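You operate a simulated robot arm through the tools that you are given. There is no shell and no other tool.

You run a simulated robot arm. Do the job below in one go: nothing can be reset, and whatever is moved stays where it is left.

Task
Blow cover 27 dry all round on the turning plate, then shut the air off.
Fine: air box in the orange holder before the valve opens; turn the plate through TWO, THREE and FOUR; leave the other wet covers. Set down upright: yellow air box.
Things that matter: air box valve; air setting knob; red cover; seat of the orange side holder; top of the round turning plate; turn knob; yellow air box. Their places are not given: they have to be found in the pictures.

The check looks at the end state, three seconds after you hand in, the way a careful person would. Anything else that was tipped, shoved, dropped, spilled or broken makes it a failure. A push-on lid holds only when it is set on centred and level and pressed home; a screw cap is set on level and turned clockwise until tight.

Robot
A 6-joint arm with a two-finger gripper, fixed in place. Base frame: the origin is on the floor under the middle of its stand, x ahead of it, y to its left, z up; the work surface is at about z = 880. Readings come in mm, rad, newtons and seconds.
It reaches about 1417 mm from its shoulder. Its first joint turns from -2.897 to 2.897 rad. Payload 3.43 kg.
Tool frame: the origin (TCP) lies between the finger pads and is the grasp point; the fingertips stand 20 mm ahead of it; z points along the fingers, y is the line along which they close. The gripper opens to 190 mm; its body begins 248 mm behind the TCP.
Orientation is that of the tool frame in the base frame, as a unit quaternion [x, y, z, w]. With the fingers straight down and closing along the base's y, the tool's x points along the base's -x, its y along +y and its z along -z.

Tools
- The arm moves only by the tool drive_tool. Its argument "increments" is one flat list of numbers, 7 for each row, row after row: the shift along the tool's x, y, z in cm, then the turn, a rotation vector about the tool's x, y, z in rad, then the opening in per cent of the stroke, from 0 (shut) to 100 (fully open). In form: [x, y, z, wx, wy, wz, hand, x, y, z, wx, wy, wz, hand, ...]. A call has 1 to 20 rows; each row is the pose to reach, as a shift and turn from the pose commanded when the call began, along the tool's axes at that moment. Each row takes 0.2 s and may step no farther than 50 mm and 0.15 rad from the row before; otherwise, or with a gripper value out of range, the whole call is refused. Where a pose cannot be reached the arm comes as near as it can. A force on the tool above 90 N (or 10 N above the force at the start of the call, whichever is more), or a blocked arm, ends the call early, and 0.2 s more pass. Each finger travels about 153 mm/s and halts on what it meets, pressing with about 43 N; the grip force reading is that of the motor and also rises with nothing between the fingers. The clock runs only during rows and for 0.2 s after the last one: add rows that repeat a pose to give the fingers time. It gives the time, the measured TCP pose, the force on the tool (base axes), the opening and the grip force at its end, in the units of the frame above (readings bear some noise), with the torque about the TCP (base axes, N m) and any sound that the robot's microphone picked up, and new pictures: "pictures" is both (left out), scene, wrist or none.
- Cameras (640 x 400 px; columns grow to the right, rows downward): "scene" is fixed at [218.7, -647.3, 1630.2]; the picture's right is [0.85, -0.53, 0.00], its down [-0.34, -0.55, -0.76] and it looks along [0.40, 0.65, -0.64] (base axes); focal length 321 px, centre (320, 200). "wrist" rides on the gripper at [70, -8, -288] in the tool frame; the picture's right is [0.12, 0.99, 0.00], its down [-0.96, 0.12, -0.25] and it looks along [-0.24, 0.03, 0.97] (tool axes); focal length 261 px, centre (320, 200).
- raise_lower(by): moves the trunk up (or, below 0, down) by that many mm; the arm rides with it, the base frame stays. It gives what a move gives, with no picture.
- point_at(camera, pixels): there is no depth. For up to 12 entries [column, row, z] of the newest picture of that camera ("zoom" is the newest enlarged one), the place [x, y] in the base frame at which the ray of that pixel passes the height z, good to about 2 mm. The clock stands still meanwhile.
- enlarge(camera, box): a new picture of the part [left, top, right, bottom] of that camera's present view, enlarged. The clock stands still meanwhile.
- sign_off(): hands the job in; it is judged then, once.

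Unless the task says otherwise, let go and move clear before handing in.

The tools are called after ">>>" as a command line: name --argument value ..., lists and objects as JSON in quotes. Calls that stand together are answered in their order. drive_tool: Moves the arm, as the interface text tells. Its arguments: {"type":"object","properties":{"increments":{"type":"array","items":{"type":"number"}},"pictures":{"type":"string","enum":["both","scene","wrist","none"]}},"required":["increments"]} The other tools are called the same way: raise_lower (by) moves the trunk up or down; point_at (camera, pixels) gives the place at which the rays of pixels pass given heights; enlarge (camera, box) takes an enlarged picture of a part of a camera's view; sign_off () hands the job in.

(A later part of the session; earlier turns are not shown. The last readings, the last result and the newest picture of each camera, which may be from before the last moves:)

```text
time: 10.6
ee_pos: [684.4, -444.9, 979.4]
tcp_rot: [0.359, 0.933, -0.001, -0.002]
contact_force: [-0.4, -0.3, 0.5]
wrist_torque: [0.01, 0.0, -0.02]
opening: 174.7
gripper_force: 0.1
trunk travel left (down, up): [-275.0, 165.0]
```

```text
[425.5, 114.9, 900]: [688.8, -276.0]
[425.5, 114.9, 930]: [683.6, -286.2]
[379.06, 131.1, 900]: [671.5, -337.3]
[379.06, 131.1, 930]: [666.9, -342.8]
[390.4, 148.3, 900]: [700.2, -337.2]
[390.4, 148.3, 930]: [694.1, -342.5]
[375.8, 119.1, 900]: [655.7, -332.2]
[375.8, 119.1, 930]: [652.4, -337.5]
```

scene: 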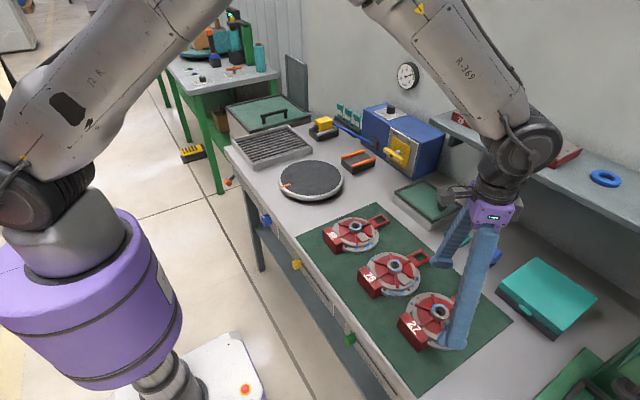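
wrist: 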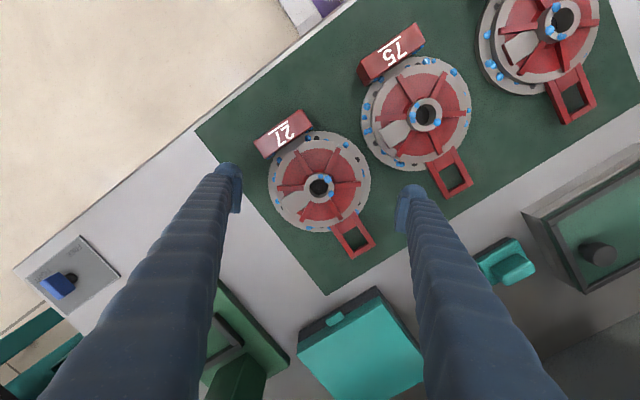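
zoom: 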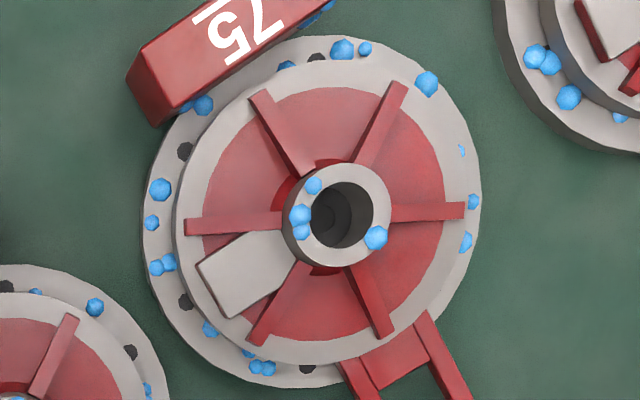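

The hub stands about 12 mm above the ribs and tag plate (hub top ≈929, ribs and plate ≈915–917). The tag plate fills the −y gap, so I'll use the rib gap pair 30° off the block–handle axis. First I'll rotate 0.32 rad and narrow the fingers to about 65 mm above the cover, then check.

>>> drive_tool --increments '[0, 0, 0, 0, 0, 0.11, 75, 0, 0, 0, 0, 0, 0.22, 55, 0, 0, 0, 0, 0, 0.32, 34, 0, 0, 0, 0, 0, 0.32, 34, 0, 0, 0, 0, 0, 0.32, 34]' --pictures "both"

>>> enlarge --camera "wrist" --box '[240, 110, 400, 250]'

>>> enlarge --camera "scene" --box '[400, 180, 530, 360]'

```text
time: 11.8
ee_pos: [686.2, -444.7, 980.3]
tcp_rot: [0.503, 0.864, 0.0, 0.0]
contact_force: [0.3, -0.1, -0.3]
wrist_torque: [0.04, -0.03, 0.0]
opening: 64.8
gripper_force: 0.1
trunk travel left (down, up): [-275.0, 165.0]
```

scene: 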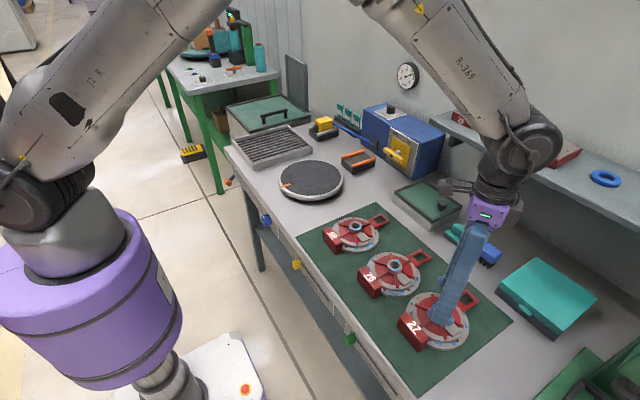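
wrist: 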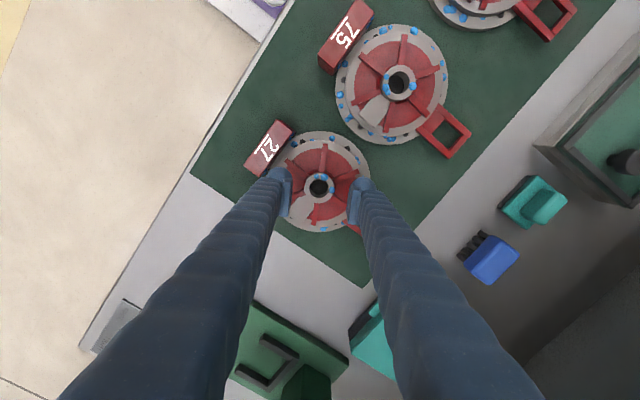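

```text
2.86 times, centred on (320, 180) of wrist
```

zoom: 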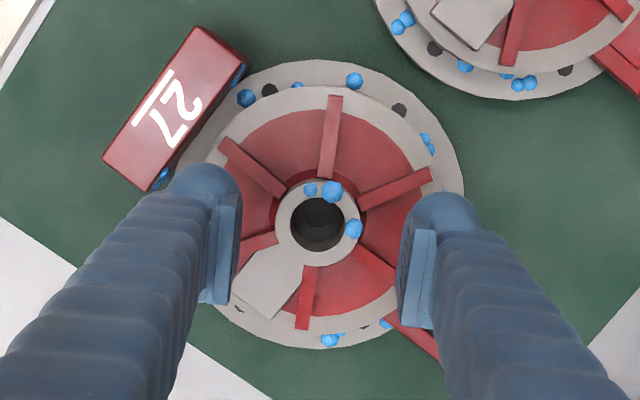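

```text
2.22 times, centred on (465, 270) of scene
```

zoom: 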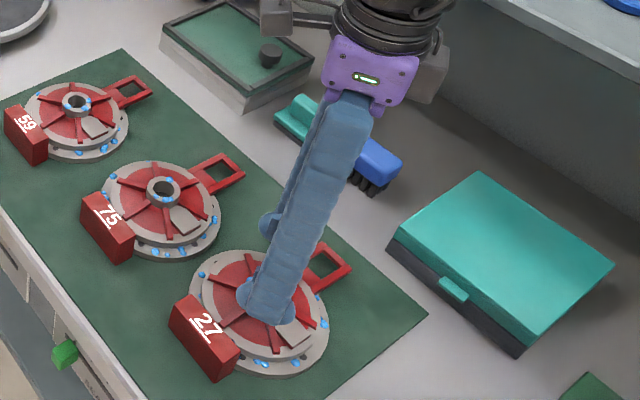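

The fingers now line up with the free rib gaps on both sides of the hub at (317,224) of the enlarged view. I'll check the hub centre against the TCP axis.

>>> point_at --camera "wrist" --pixels '[[319.1, 188.4, 929], [304.3, 188.4, 929], [334, 188.4, 929]]'

>>> enlarge --camera "wrist" --box '[290, 160, 350, 210]'

```text
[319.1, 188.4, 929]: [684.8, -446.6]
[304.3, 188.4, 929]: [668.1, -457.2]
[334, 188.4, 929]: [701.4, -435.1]
```

```text
8.00 times, centred on (320, 185) of wrist
```

zoom: 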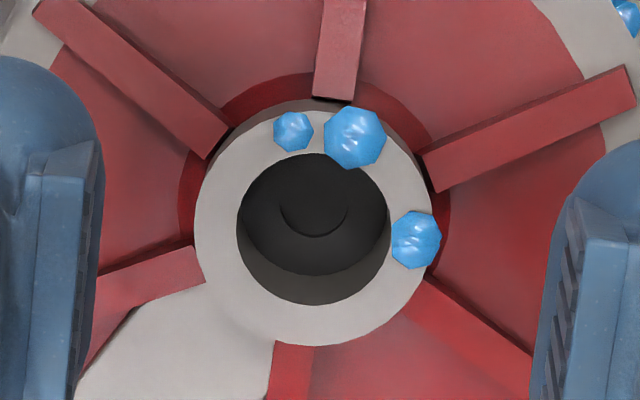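

The hub centre is at (685, -446), within 1 mm of the tool axis. I'll descend in small steps and watch the force, since the rounded tips must fit between ribs.

>>> drive_tool --increments '[0, 0, 1.5, 0, 0, 0, 34, 0, 0, 3, 0, 0, 0, 34, 0, 0, 4, 0, 0, 0, 34, 0, 0, 4, 0, 0, 0, 34]' --pictures "both"

>>> enlarge --camera "wrist" --box '[260, 130, 380, 240]'

>>> enlarge --camera "scene" --box '[395, 270, 485, 350]'

```text
time: 12.8
ee_pos: [686.0, -445.6, 941.0]
tcp_rot: [0.502, 0.865, -0.001, 0.0]
contact_force: [0.3, 0.4, -0.2]
wrist_torque: [0.05, -0.01, 0.02]
opening: 64.6
gripper_force: 0.0
trunk travel left (down, up): [-275.0, 165.0]
```

scene: 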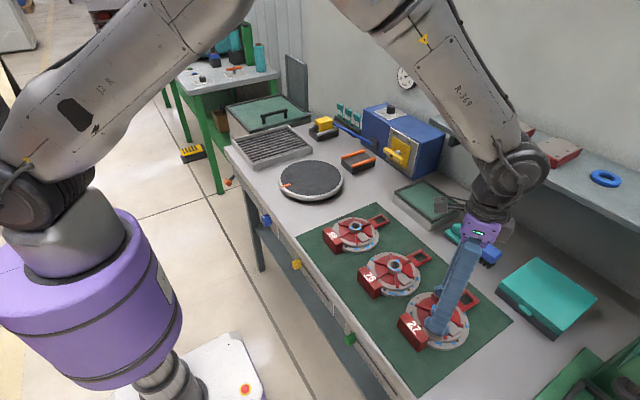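
wrist: 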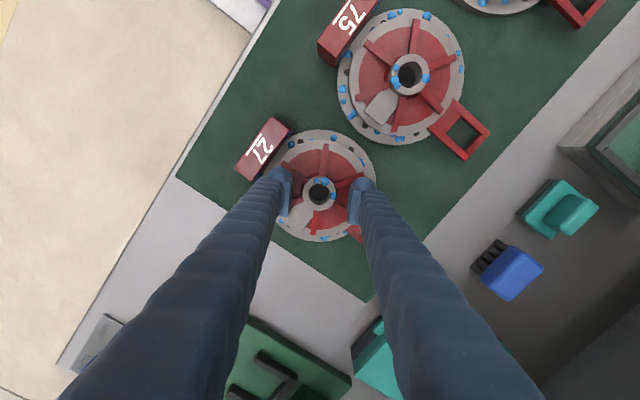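

```text
3.64 times, centred on (320, 185) of wrist
```

zoom: 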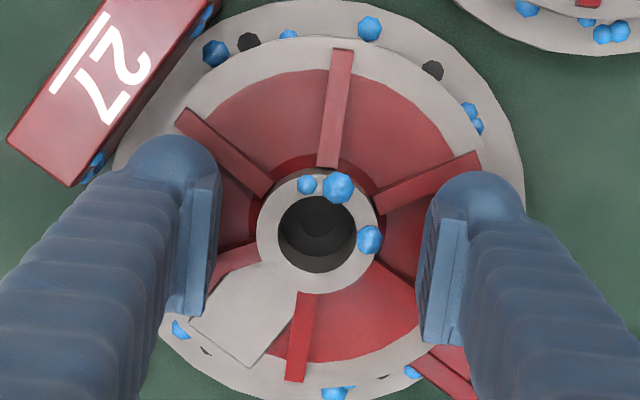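

```text
5.00 times, centred on (440, 310) of scene
```

zoom: 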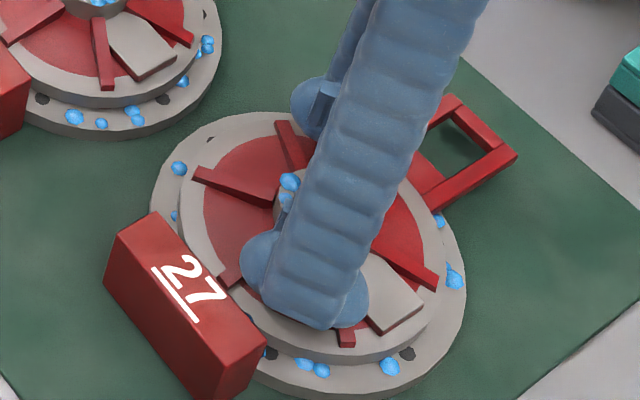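

Seen from outside at (300,290), the tip is a wide rounded bar of roughly 60 mm. It would rest on the ribs before the pads reach the hub, so the hub grip won't hold. The number block (x 589–616, y −483…−407, top ≈920) has flat ends about 76 mm apart, so I'll rise and line up over it closing along y.

>>> drive_tool --increments '[0, 0, -2.5, 0, 0, 0, 34, 0, 0, -5, 0, 0, 0, 34, 0.57, -0.98, -5, 0, 0, -0.132, 36, 1.14, -1.97, -5, 0, 0, -0.264, 40, 1.71, -2.95, -5, 0, 0, -0.396, 44, 2.28, -3.94, -5, 0, 0, -0.528, 48, 2.85, -4.92, -5, 0, 0, -0.659, 52, 3.42, -5.9, -5, 0, 0, -0.791, 56, 3.99, -6.89, -5, 0, 0, -0.923, 58, 4.56, -7.87, -5, 0, 0, -1.055, 58, 4.56, -7.87, -5, 0, 0, -1.055, 58]' --pictures "both"

>>> enlarge --camera "wrist" --box '[220, 120, 420, 270]'

>>> enlarge --camera "scene" --box '[380, 250, 500, 350]'

```text
time: 15.2
ee_pos: [595.8, -446.0, 991.2]
tcp_rot: [-0.001, 1.0, 0.0, 0.0]
contact_force: [0.4, -0.5, -0.1]
wrist_torque: [-0.01, 0.0, -0.02]
opening: 110.1
gripper_force: 0.1
trunk travel left (down, up): [-275.0, 165.0]
```

scene: 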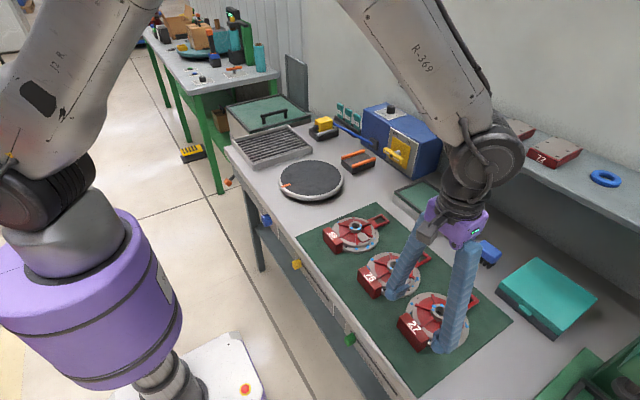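
wrist: 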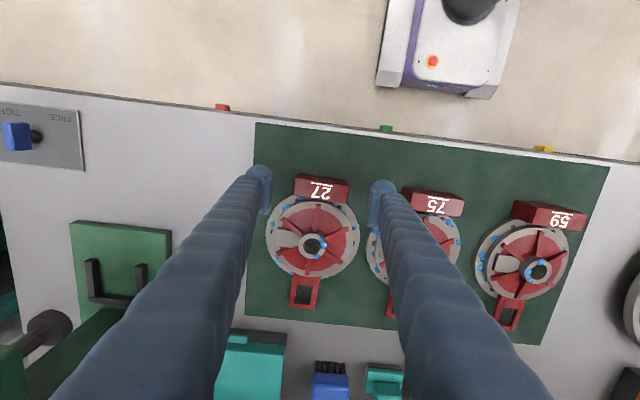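

```text
2.67 times, centred on (320, 195) of wrist
```

zoom: 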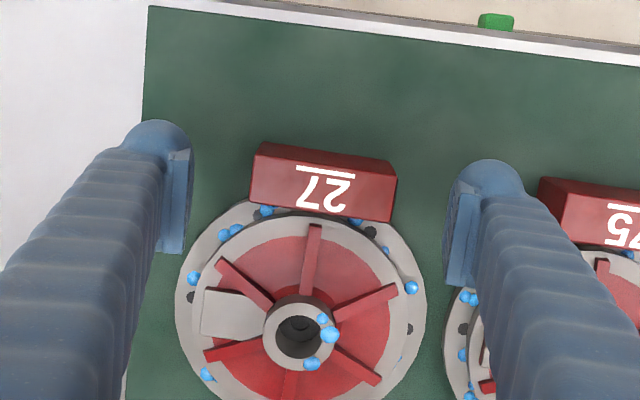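

```text
4.00 times, centred on (440, 300) of scene
```

zoom: 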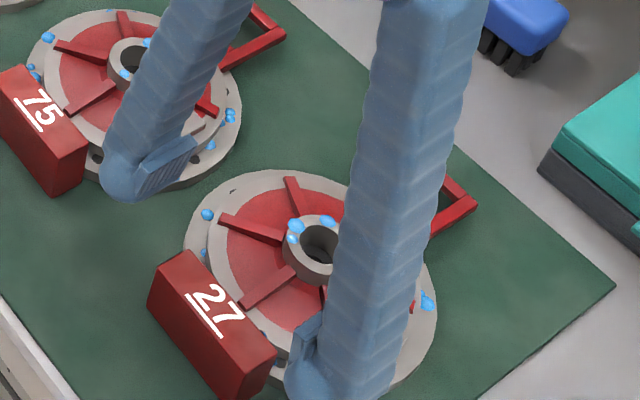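

The block is at (323,180) of the enlarged view between the open fingers. I'll pin down its top-face corners before lowering.

>>> point_at --camera "wrist" --pixels '[[296.75, 178.1, 920], [348.5, 183.75, 920], [293.75, 197.6, 920], [346.25, 203.25, 920], [313, 239, 929], [296.75, 178.1, 915], [293.75, 197.6, 915]]'

>>> enlarge --camera "wrist" --box '[280, 160, 370, 220]'

```text
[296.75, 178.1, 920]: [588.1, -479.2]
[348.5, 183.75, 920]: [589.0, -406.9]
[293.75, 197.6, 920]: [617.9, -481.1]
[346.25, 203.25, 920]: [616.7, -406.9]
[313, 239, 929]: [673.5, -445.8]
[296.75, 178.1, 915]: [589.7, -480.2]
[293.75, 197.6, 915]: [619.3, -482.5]
```

```text
6.67 times, centred on (325, 190) of wrist
```

zoom: 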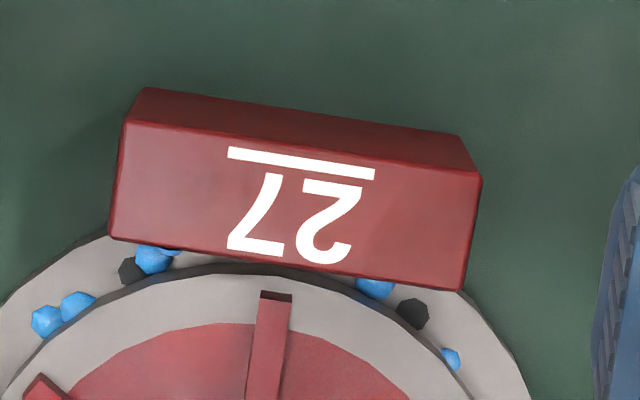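

The block top is centred near (603, -444). I'll lower the fingers beside its ends, centred at x≈595 so the tips clear the flange, to about z=906.

>>> drive_tool --increments '[0, 0.1, 2.5, 0, 0, 0, 58, 0, 0.1, 5, 0, 0, 0, 58, 0, 0.1, 7, 0, 0, 0, 58, 0, 0.1, 8.4, 0, 0, 0, 58, 0, 0.1, 8.4, 0, 0, 0, 58]' --pictures "both"

>>> enlarge --camera "wrist" --box '[240, 140, 400, 260]'

>>> enlarge --camera "scene" --box '[380, 260, 480, 350]'

```text
time: 16.4
ee_pos: [595.7, -444.8, 906.4]
tcp_rot: [-0.001, 1.0, -0.001, 0.0]
contact_force: [0.2, 0.9, 0.4]
wrist_torque: [-0.03, -0.04, -0.01]
opening: 109.9
gripper_force: 0.0
trunk travel left (down, up): [-275.0, 165.0]
```

scene: 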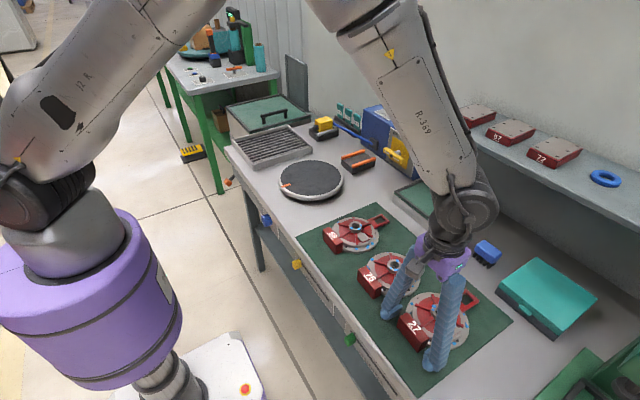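
wrist: 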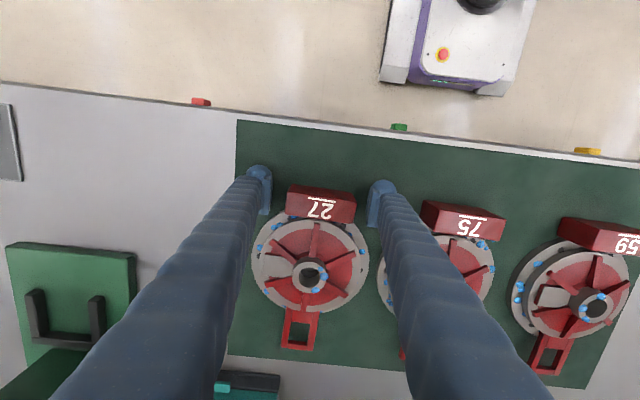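

```text
3.33 times, centred on (320, 200) of wrist
```

zoom: 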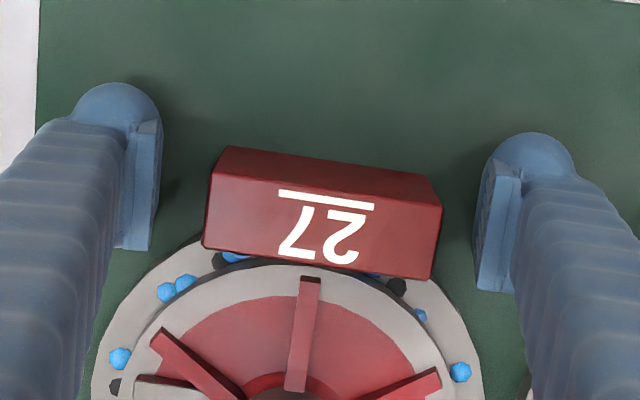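

```text
4.44 times, centred on (430, 305) of scene
```

zoom: 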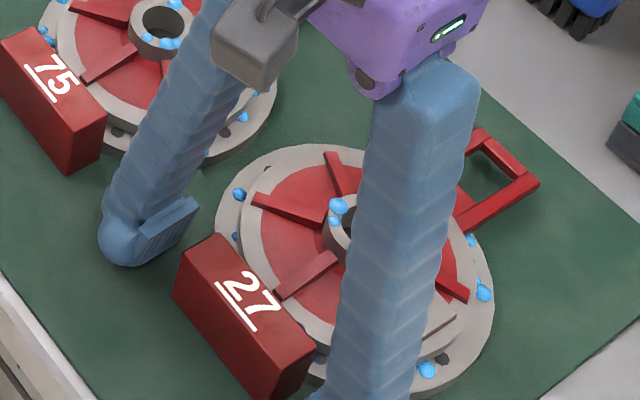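

The pads face the full ends of the block with gaps on both sides. I'll close on the block and read the grip.

>>> drive_tool --increments '[0, 0, 0, 0, 0, 0, 48, 0, 0, 0, 0, 0, 0, 40, 0, 0, 0, 0, 0, 0, 30, 0, 0, 0, 0, 0, 0, 30, 0, 0, 0, 0, 0, 0, 30]' --pictures "both"

>>> enlarge --camera "wrist" --box '[240, 140, 400, 260]'

```text
time: 17.6
ee_pos: [594.6, -444.0, 905.6]
tcp_rot: [0.0, 1.0, 0.0, -0.002]
contact_force: [-1.7, 6.5, 0.5]
wrist_torque: [-0.33, 0.17, -0.02]
opening: 76.7
gripper_force: 43.3
trunk travel left (down, up): [-275.0, 165.0]
```

scene: 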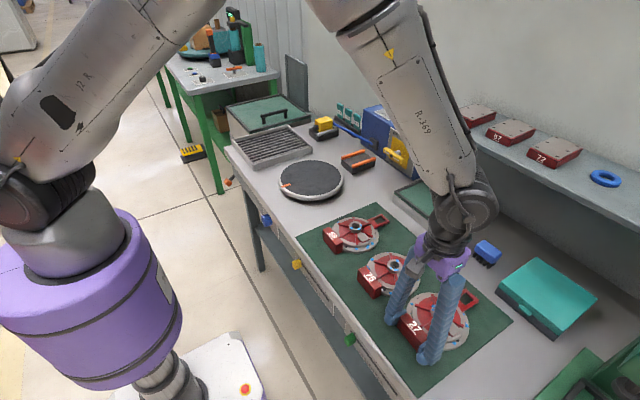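
wrist: 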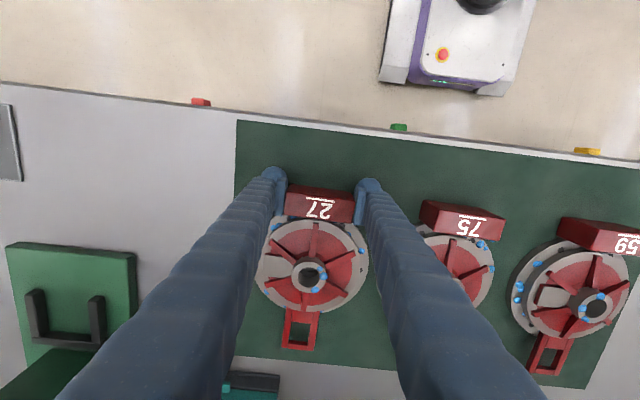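

```text
3.33 times, centred on (320, 200) of wrist
```

zoom: 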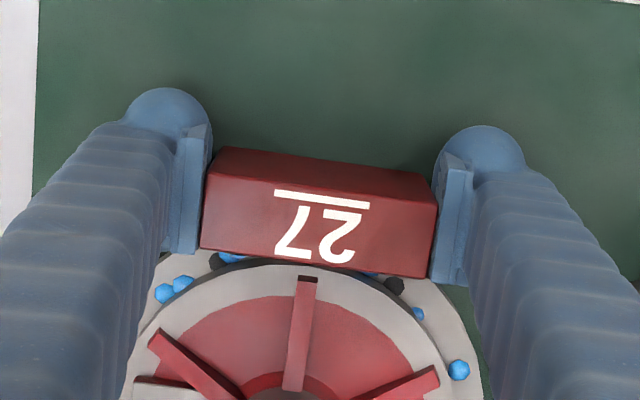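

The grip is firm on the block (opening 76.7 mm, 43 N) with no vertical load. I'll try lifting about 15 mm and check weight and tilt.

>>> drive_tool --increments '[0, 0, -0.4, 0, 0, 0, 30, 0, 0, -0.8, 0, 0, 0, 30, 0, 0, -1.2, 0, 0, 0, 30, 0, 0, -1.5, 0, 0, 0, 30, 0, 0, -1.5, 0, 0, 0, 30]' --pictures "both"

>>> enlarge --camera "scene" --box '[380, 260, 490, 370]'

>>> enlarge --camera "wrist" --box '[230, 140, 410, 370]'

```text
time: 18.8
ee_pos: [595.1, -443.7, 920.2]
tcp_rot: [0.0, 1.0, 0.0, 0.0]
contact_force: [-0.1, -0.2, -9.0]
wrist_torque: [0.0, 0.64, 0.02]
opening: 76.7
gripper_force: 42.7
trunk travel left (down, up): [-275.0, 165.0]
```

scene: 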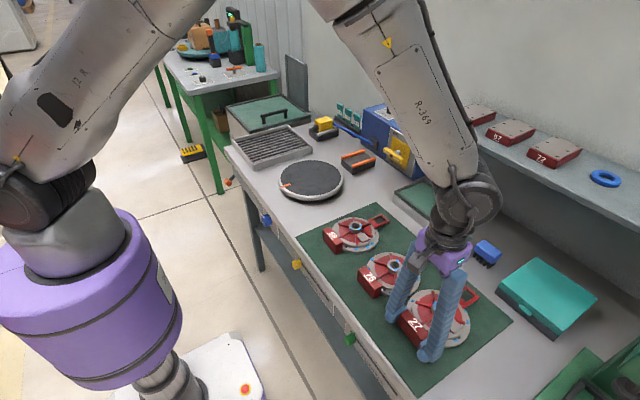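
wrist: 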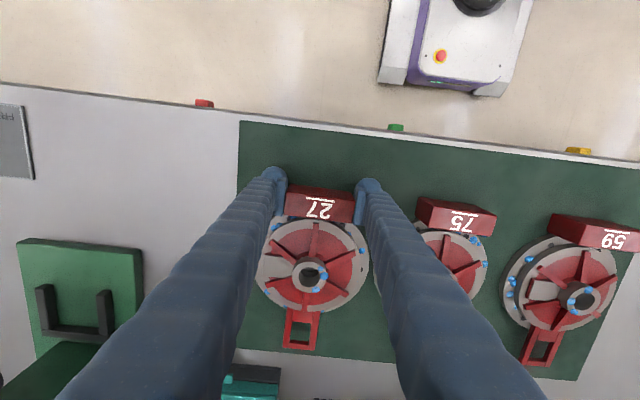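

```text
3.64 times, centred on (435, 315) of scene
```

zoom: 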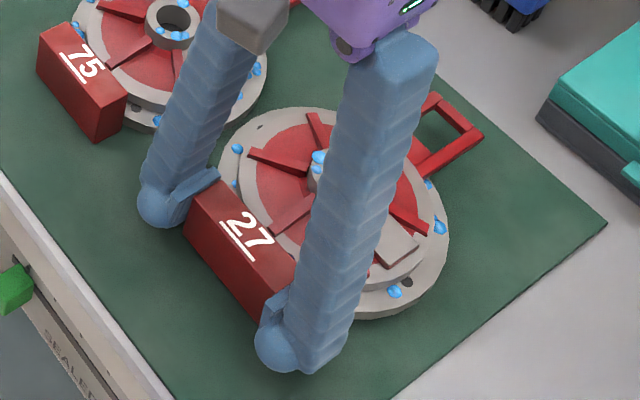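

```text
1.74 times, centred on (320, 255) of wrist
```

zoom: 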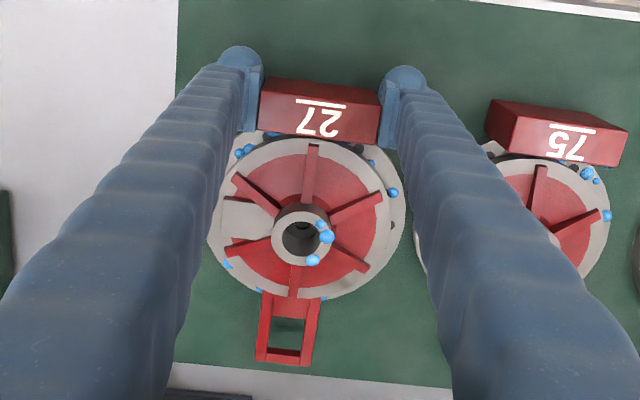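

The scale shows 9 N and 0.64 N·m, and the cover stays level with no droop in the wrist view (hub still at about (311,274)). I'll lift to about z=1030 slowly and recheck.

>>> drive_tool --increments '[0, 0, -1, 0, 0, 0, 30, 0, 0, -2.5, 0, 0, 0, 30, 0, 0, -4, 0, 0, 0, 30, 0, 0, -5.5, 0, 0, 0, 30, 0, 0, -7.5, 0, 0, 0, 30, 0, 0, -9.5, 0, 0, 0, 30, 0, 0, -11, 0, 0, 0, 30, 0, 0, -11, 0, 0, 0, 30]' --pictures "both"

>>> enlarge --camera "scene" --box '[380, 220, 520, 350]'

```text
time: 20.6
ee_pos: [594.4, -445.4, 1029.8]
tcp_rot: [-0.001, 1.0, 0.0, 0.0]
contact_force: [0.3, -0.3, -8.7]
wrist_torque: [0.03, 0.65, 0.0]
opening: 76.4
gripper_force: 42.5
trunk travel left (down, up): [-275.0, 165.0]
```

scene: 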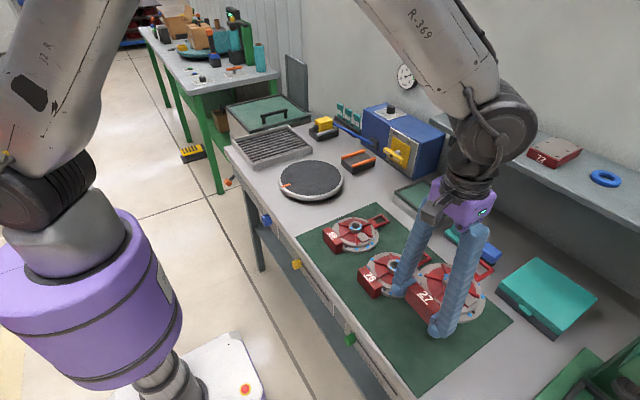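
wrist: 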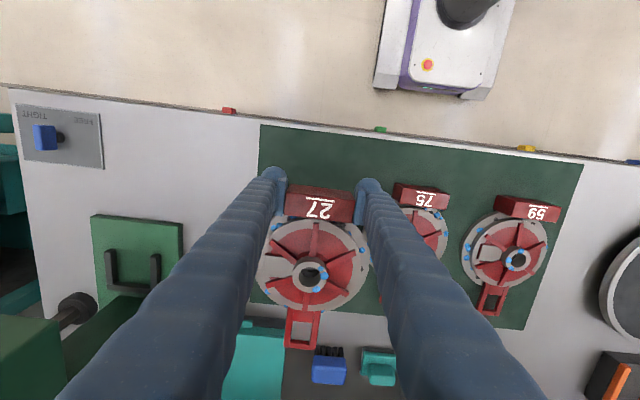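

```text
3.08 times, centred on (450, 285) of scene
```

zoom: 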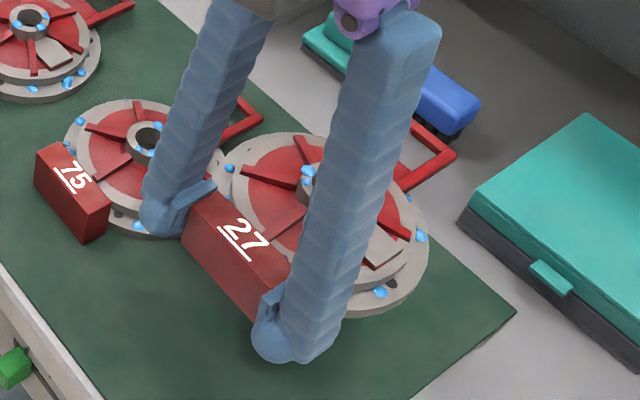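

The cover hangs level and steady. While it's held, I'll measure the turning plate more exactly from the scene view before carrying the cover over.

>>> enlarge --camera "scene" --box '[271, 150, 351, 210]'

>>> point_at --camera "wrist" --pixels '[[311, 273.5, 1053], [309, 274, 1053]]'

>>> enlarge --camera "wrist" --box '[260, 180, 380, 360]'

```text
6.67 times, centred on (311, 180) of scene
```

zoom: 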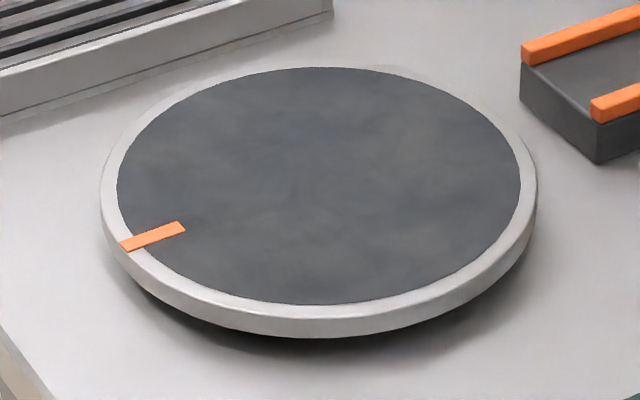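

```text
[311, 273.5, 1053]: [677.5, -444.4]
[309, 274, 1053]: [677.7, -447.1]
```

```text
2.22 times, centred on (320, 270) of wrist
```

zoom: 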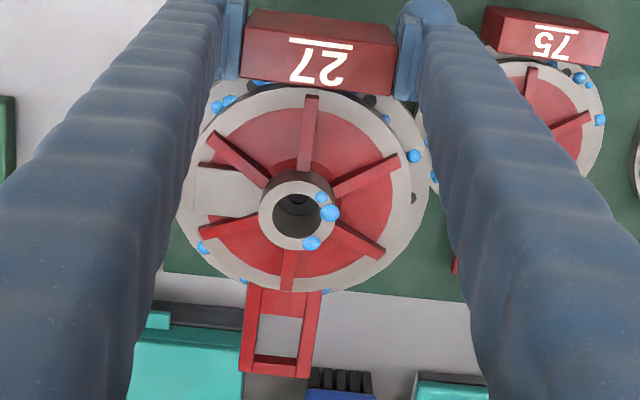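

The hub rides about 90 mm ahead of the TCP and the cover is still level. I'll convert the plate rim points from the scene view to find its centre.

>>> point_at --camera "scene" --pixels '[[280.55, 178.05, 906], [341.15, 178.05, 906], [310.7, 160.05, 906], [310.7, 195.6, 906], [278.15, 178.5, 906], [343.55, 178.5, 906], [310.7, 197.7, 906], [290, 184.5, 906]]'

```text
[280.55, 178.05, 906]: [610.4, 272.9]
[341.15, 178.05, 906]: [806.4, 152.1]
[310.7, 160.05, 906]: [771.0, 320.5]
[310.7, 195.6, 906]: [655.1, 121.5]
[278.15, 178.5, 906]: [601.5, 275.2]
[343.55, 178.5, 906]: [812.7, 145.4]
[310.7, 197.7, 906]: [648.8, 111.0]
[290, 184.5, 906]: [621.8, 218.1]
```

The two views agree on a plate centre near (706, 208) with its top at about z=916, radius 115. I'll carry the cover across at z≈1030 with a gentle start and stop.

>>> drive_tool --increments '[0, 1.5, 0, 0, 0, 0, 30, -0.2, 4.5, 0, 0, 0, 0, 30, -0.4, 9, 0, 0, 0, 0, 30, -0.6, 13.5, 0, 0, 0, 0, 30, -0.8, 18, 0, 0, 0, 0, 30, -1, 22.5, 0, 0, 0, 0, 30, -1.2, 27, 0, 0, 0, 0, 30, -1.4, 31.5, 0, 0, 0, 0, 30, -1.6, 36, 0, 0, 0, 0, 30, -1.8, 40.5, 0, 0, 0, 0, 30, -1.9, 45, 0, 0, 0, 0, 30, -2, 49.5, 0, 0, 0, 0, 30, -2.1, 54, 0, 0, 0, 0, 30, -2.17, 58, 0, 0, 0, 0, 30, -2.17, 61.5, 0, 0, 0, 0, 30, -2.17, 64, 0, 0, 0, 0, 30, -2.17, 65.43, 0, 0, 0, 0, 30, -2.17, 65.43, 0, 0, 0, 0, 30]' --pictures "both"

>>> enlarge --camera "scene" --box '[250, 90, 410, 220]'

>>> enlarge --camera "wrist" --box '[200, 150, 440, 400]'

```text
time: 24.4
ee_pos: [618.3, 211.6, 1031.4]
tcp_rot: [0.0, 1.0, 0.0, -0.001]
contact_force: [0.5, 0.5, -8.4]
wrist_torque: [0.0, 0.6, -0.02]
opening: 76.1
gripper_force: 43.1
trunk travel left (down, up): [-275.0, 165.0]
```

scene: 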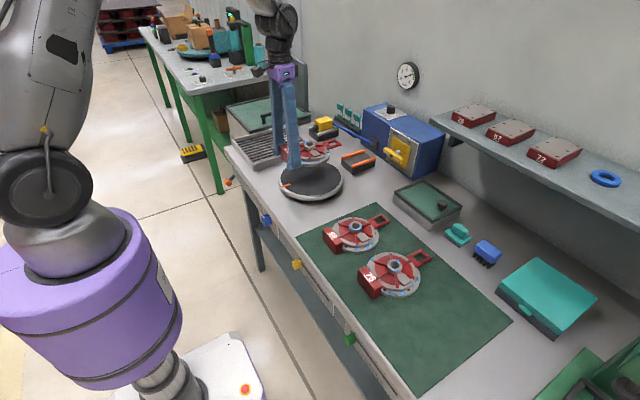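
wrist: 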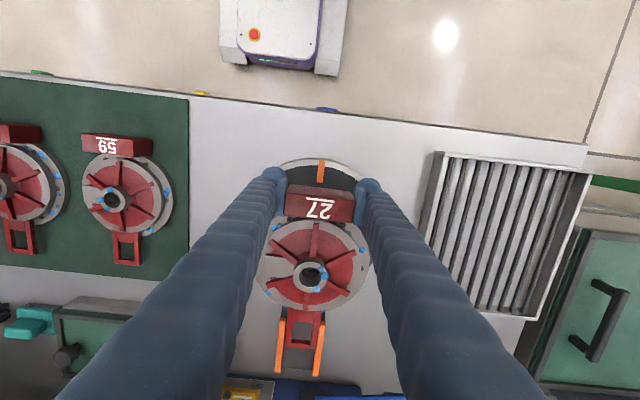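

```text
3.08 times, centred on (330, 155) of scene
```

zoom: 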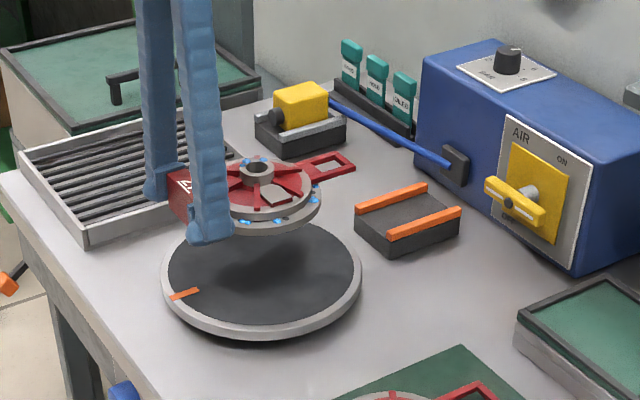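

```text
1.60 times, centred on (320, 275) of wrist
```

zoom: 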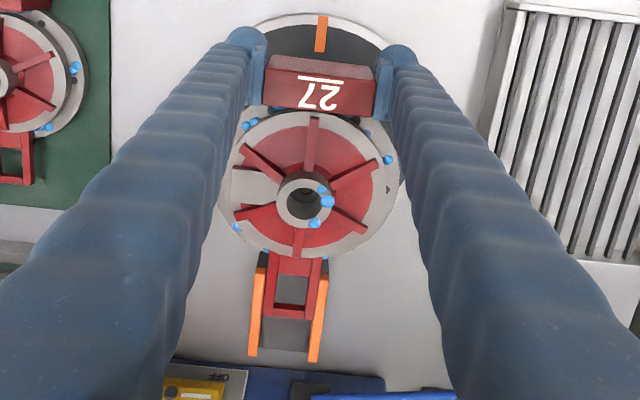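

The cover is over the plate, and the plate's front arc with the orange mark is visible at (320,160). I'll locate that arc to verify the centring.

>>> enlarge --camera "wrist" --box '[265, 145, 375, 195]'

>>> point_at --camera "wrist" --pixels '[[320, 157.5, 916], [281, 167.5, 916], [362.5, 178, 916], [320, 160, 916], [311, 274, 1048]]'

```text
5.82 times, centred on (320, 170) of wrist
```

zoom: 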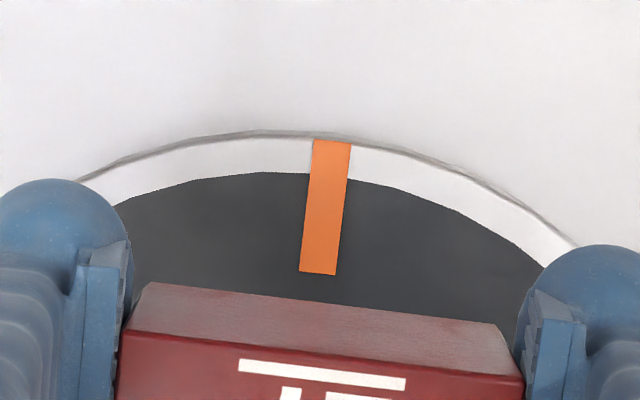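

```text
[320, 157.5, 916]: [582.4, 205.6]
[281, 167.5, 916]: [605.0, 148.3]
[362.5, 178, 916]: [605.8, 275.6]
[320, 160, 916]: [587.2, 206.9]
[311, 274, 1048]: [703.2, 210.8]
```

I'll take points along the dark disc's arc and fit the circle.

>>> point_at --camera "wrist" --pixels '[[284.8, 170.5, 916], [299.4, 166.2, 916], [309.7, 165.2, 916], [333.7, 168.3, 916], [342.3, 171.7, 916], [357.8, 181.7, 916], [321.9, 160, 916], [319.7, 182.5, 916]]'

```text
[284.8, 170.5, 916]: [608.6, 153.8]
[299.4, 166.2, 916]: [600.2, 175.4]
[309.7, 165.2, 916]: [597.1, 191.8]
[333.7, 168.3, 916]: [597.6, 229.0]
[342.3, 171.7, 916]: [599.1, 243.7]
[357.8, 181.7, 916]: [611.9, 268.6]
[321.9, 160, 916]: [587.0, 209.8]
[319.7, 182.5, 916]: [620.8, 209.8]
```

The fitted plate centre is about (709, 210), so the cover needs only about 2 mm of shift in x. I'll lower to about z=950 and look before touching down.

>>> drive_tool --increments '[-0.1, 0.04, 1.5, 0, 0, 0, 30, -0.2, 0.08, 3.5, 0, 0, 0, 30, -0.2, 0.08, 5.5, 0, 0, 0, 30, -0.2, 0.08, 7, 0, 0, 0, 30, -0.2, 0.08, 8, 0, 0, 0, 30, -0.2, 0.08, 8, 0, 0, 0, 30]' --pictures "both"

>>> enlarge --camera "scene" --box '[260, 110, 370, 210]'

>>> enlarge --camera "wrist" --box '[230, 140, 410, 360]'

```text
time: 25.8
ee_pos: [618.1, 211.6, 951.9]
tcp_rot: [-0.001, 1.0, -0.001, -0.001]
contact_force: [0.1, 0.8, -9.4]
wrist_torque: [0.01, 0.61, 0.01]
opening: 76.6
gripper_force: 43.2
trunk travel left (down, up): [-275.0, 165.0]
```

scene: 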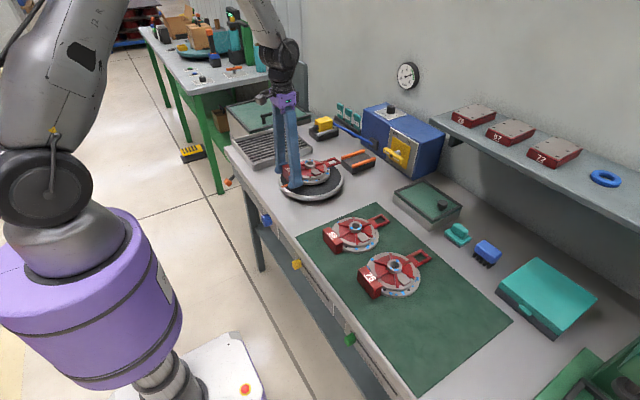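
wrist: 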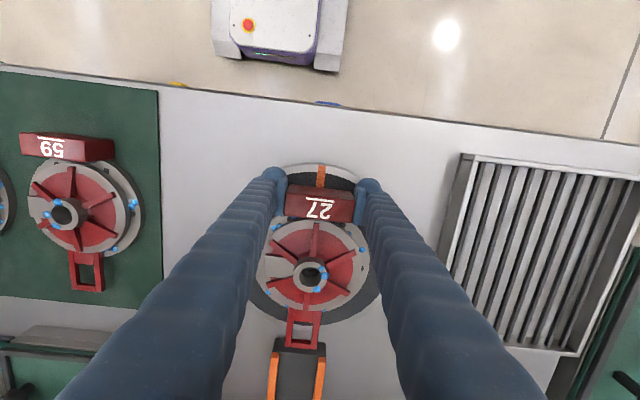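

```text
4.00 times, centred on (315, 160) of scene
```

zoom: 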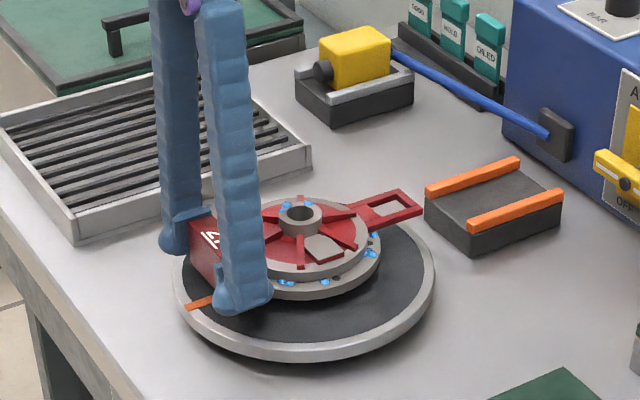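

```text
1.82 times, centred on (320, 250) of wrist
```

zoom: 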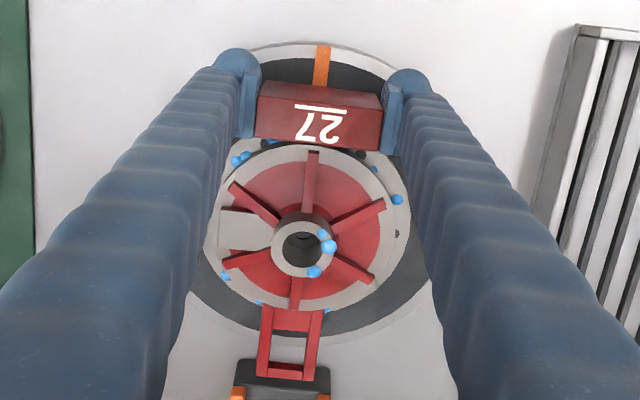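

The cover hangs centred over the plate, with the dark margin even at left and right of the flange. I'll lower 6 mm, then go in small steps, reading the force.

>>> drive_tool --increments '[0, 0, 0.3, 0, 0, 0, 30, 0, 0, 0.6, 0, 0, 0, 30, 0, 0, 0.6, 0, 0, 0, 30]' --pictures "none"

```text
time: 26.6
ee_pos: [618.4, 211.7, 943.5]
tcp_rot: [-0.001, 1.0, -0.001, 0.0]
contact_force: [0.7, -1.3, -8.8]
wrist_torque: [0.01, 0.66, -0.02]
opening: 76.1
gripper_force: 43.6
trunk travel left (down, up): [-275.0, 165.0]
```

The load is still the full 8.8 N at z≈944, so there is no contact yet. I'll lower another 3 mm.

>>> drive_tool --increments '[0, 0, 0.15, 0, 0, 0, 30, 0, 0, 0.3, 0, 0, 0, 30, 0, 0, 0.3, 0, 0, 0, 30]' --pictures "none"

```text
time: 27.4
ee_pos: [619.0, 211.7, 942.4]
tcp_rot: [-0.001, 1.0, 0.0, -0.001]
contact_force: [-0.1, 0.7, -8.6]
wrist_torque: [0.01, 0.63, -0.01]
opening: 76.3
gripper_force: 43.1
trunk travel left (down, up): [-275.0, 165.0]
```

Still hanging free with 8.6 N and 0.63 N·m. I'll lower another 2.5 mm.

>>> drive_tool --increments '[0, 0, 0.12, 0, 0, 0, 30, 0, 0, 0.25, 0, 0, 0, 30, 0, 0, 0.25, 0, 0, 0, 30]' --pictures "none"

```text
time: 28.2
ee_pos: [618.0, 210.9, 939.5]
tcp_rot: [0.0, 1.0, 0.0, -0.001]
contact_force: [0.1, -0.8, -9.3]
wrist_torque: [0.0, 0.62, -0.04]
opening: 76.4
gripper_force: 42.7
trunk travel left (down, up): [-275.0, 165.0]
```

No contact yet at z≈939.5. I'll lower another 2.5 mm and take a picture.

>>> drive_tool --increments '[0, 0, 0.12, 0, 0, 0, 30, 0, 0, 0.25, 0, 0, 0, 30, 0, 0, 0.25, 0, 0, 0, 30]' --pictures "scene"

>>> enlarge --camera "scene" --box '[270, 140, 360, 210]'

```text
time: 29.0
ee_pos: [618.0, 211.5, 937.6]
tcp_rot: [0.0, 1.0, 0.0, -0.002]
contact_force: [0.0, 0.3, -8.2]
wrist_torque: [0.01, 0.63, 0.02]
opening: 76.3
gripper_force: 42.8
trunk travel left (down, up): [-275.0, 165.0]
```

scene: 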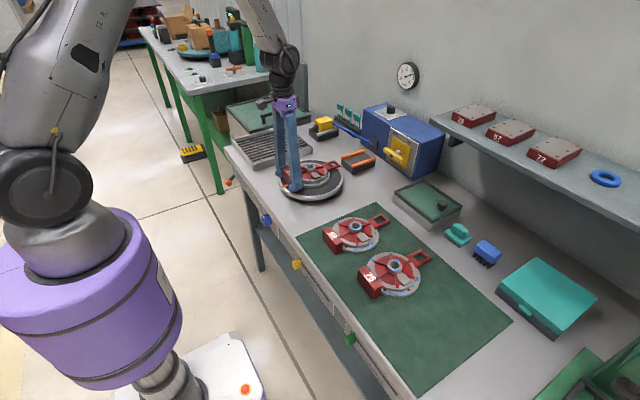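

```text
5.71 times, centred on (315, 175) of scene
```

zoom: 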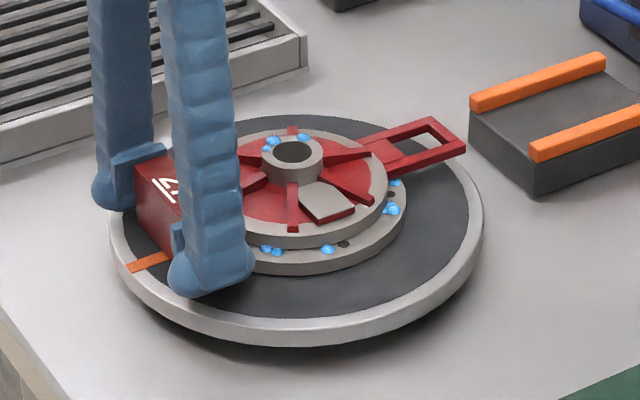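

Still hanging with a small gap visible under the flange at (330,270). I'll lower 3 mm more.

>>> drive_tool --increments '[0, 0, 0.15, 0, 0, 0, 30, 0, 0, 0.3, 0, 0, 0, 30, 0, 0, 0.3, 0, 0, 0, 30]' --pictures "none"

```text
time: 29.8
ee_pos: [618.6, 212.1, 936.0]
tcp_rot: [-0.001, 1.0, 0.0, 0.0]
contact_force: [-1.2, -1.6, 4.3]
wrist_torque: [0.41, -1.52, -0.13]
opening: 76.1
gripper_force: 42.6
trunk travel left (down, up): [-275.0, 165.0]
```

The load flipped (+4.3 N, torque −1.5 N·m), so the rear of the flange has touched the plate. I'll lower 1.5 mm more to level it, then open gently.

>>> drive_tool --increments '[0, 0, 0.08, 0, 0, 0, 30, 0, 0, 0.15, 0, 0, 0, 30, 0, 0, 0.15, 0, 0, 0, 30]' --pictures "scene"

>>> enlarge --camera "scene" --box '[270, 140, 360, 210]'

```text
time: 30.6
ee_pos: [617.9, 211.4, 934.4]
tcp_rot: [-0.001, 1.0, 0.0, 0.001]
contact_force: [-0.7, 0.6, 22.3]
wrist_torque: [0.08, -0.03, -0.09]
opening: 76.3
gripper_force: 43.0
trunk travel left (down, up): [-275.0, 165.0]
```

scene: 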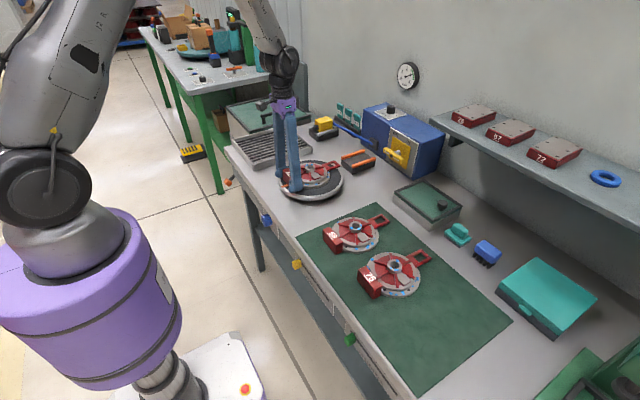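

```text
5.71 times, centred on (315, 175) of scene
```

zoom: 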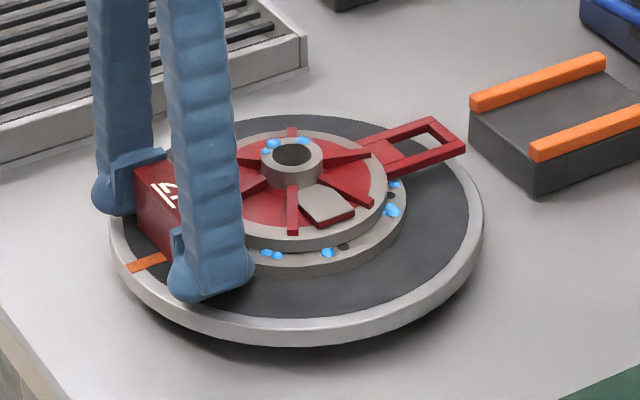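

With +22 N and near-zero torque, the cover is flat on the plate. I'll ease the pressure by 2 mm and open the fingers.

>>> drive_tool --increments '[0, 0, -0.2, 0, 0, 0, 32, 0, 0, -0.2, 0, 0, 0, 40, 0, 0, -0.2, 0, 0, 0, 48, 0, 0, -0.2, 0, 0, 0, 56, 0, 0, -0.2, 0, 0, 0, 58]' --pictures "both"

>>> enlarge --camera "scene" --box '[270, 140, 360, 210]'

>>> enlarge --camera "wrist" --box '[230, 140, 410, 360]'

```text
time: 31.8
ee_pos: [618.7, 210.9, 935.4]
tcp_rot: [-0.001, 1.0, 0.0, -0.001]
contact_force: [0.2, 0.5, -0.4]
wrist_torque: [-0.03, 0.02, 0.0]
opening: 110.2
gripper_force: 0.0
trunk travel left (down, up): [-275.0, 165.0]
```

scene: 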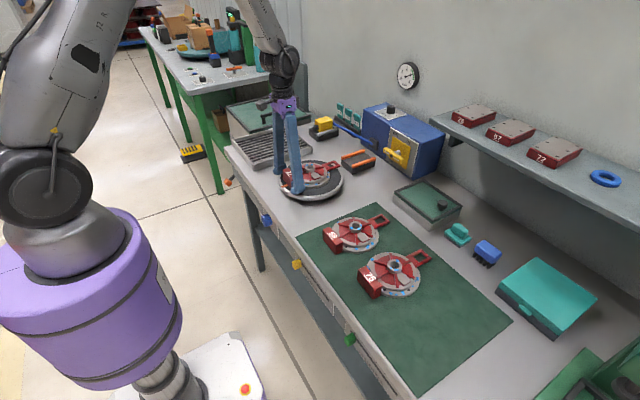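
wrist: 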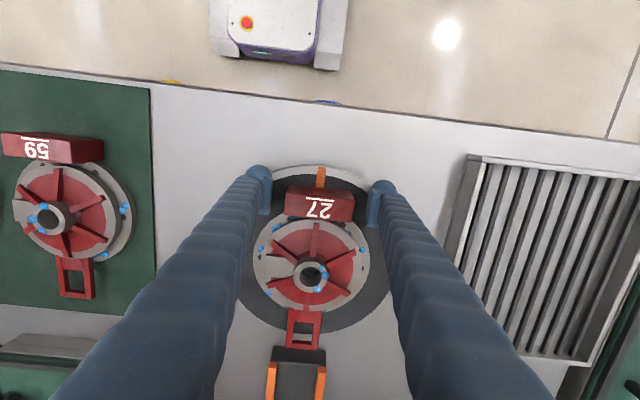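

```text
5.71 times, centred on (315, 175) of scene
```

zoom: 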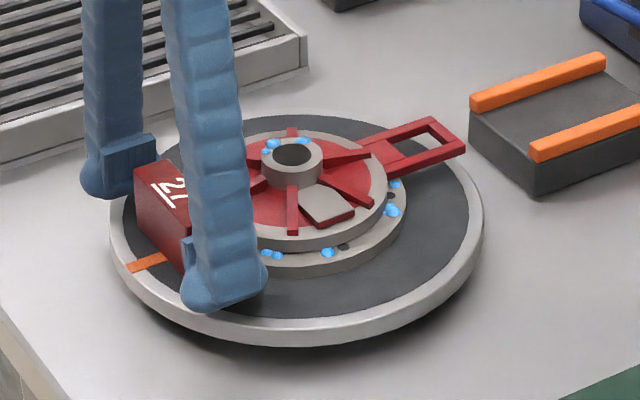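

```text
1.82 times, centred on (320, 250) of wrist
```

zoom: 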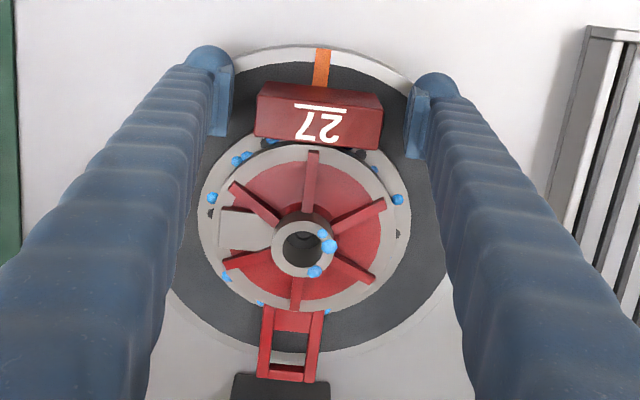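

The cover rests flat and centred on the plate with cover 27's drops still wet, and the fingers are free. Next I'll rise and look at the yellow air box from above.

>>> drive_tool --increments '[0, 0, -2, 0, 0, 0, 58, 0, 0, -6, 0, 0, 0, 58, 0, 0, -11, 0, 0, 0, 58, 0, 0, -16, 0, 0, 0, 58, 0, 0, -20, 0, 0, 0, 58, -3, 3.6, -20, 0, 0, 0, 58, -6, 7.2, -20, 0, 0, 0, 58, -9, 10.8, -20, 0, 0, 0, 58, -12, 14.4, -20, 0, 0, 0, 58, -15, 18, -20, 0, 0, 0, 58, -18, 21.6, -20, 0, 0, 0, 58, -20, 25.2, -20, 0, 0, 0, 58, -21, 28.5, -20, 0, 0, 0, 58, -21, 28.5, -20, 0, 0, 0, 58]' --pictures "both"

>>> enlarge --camera "wrist" --box '[200, 130, 440, 290]'

>>> enlarge --camera "scene" --box '[270, 140, 380, 210]'

```text
time: 34.8
ee_pos: [829.0, 496.7, 1134.3]
tcp_rot: [-0.001, 1.0, 0.0, 0.0]
contact_force: [-0.2, 1.5, -0.3]
wrist_torque: [-0.1, -0.08, -0.03]
opening: 110.1
gripper_force: 0.0
trunk travel left (down, up): [-275.0, 165.0]
```

scene: 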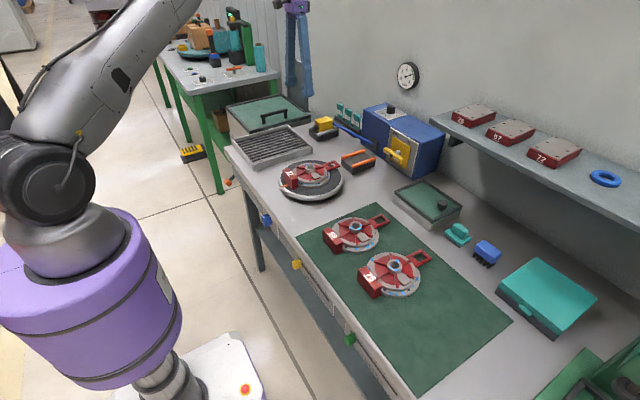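
wrist: 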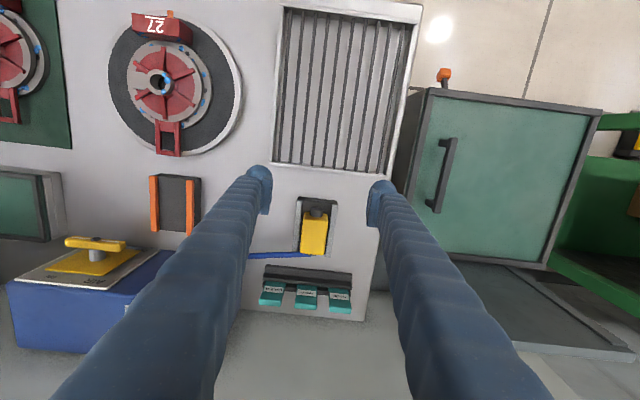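

```text
2.50 times, centred on (320, 210) of wrist
```

zoom: 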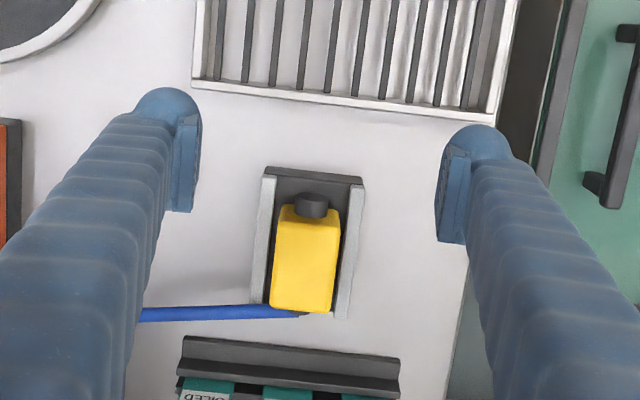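

```text
5.71 times, centred on (325, 175) of scene
```

zoom: 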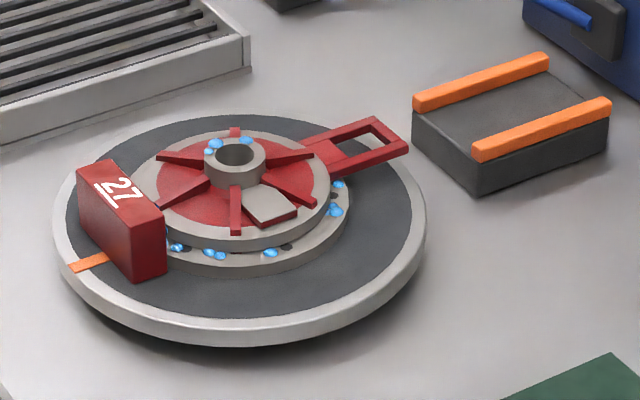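

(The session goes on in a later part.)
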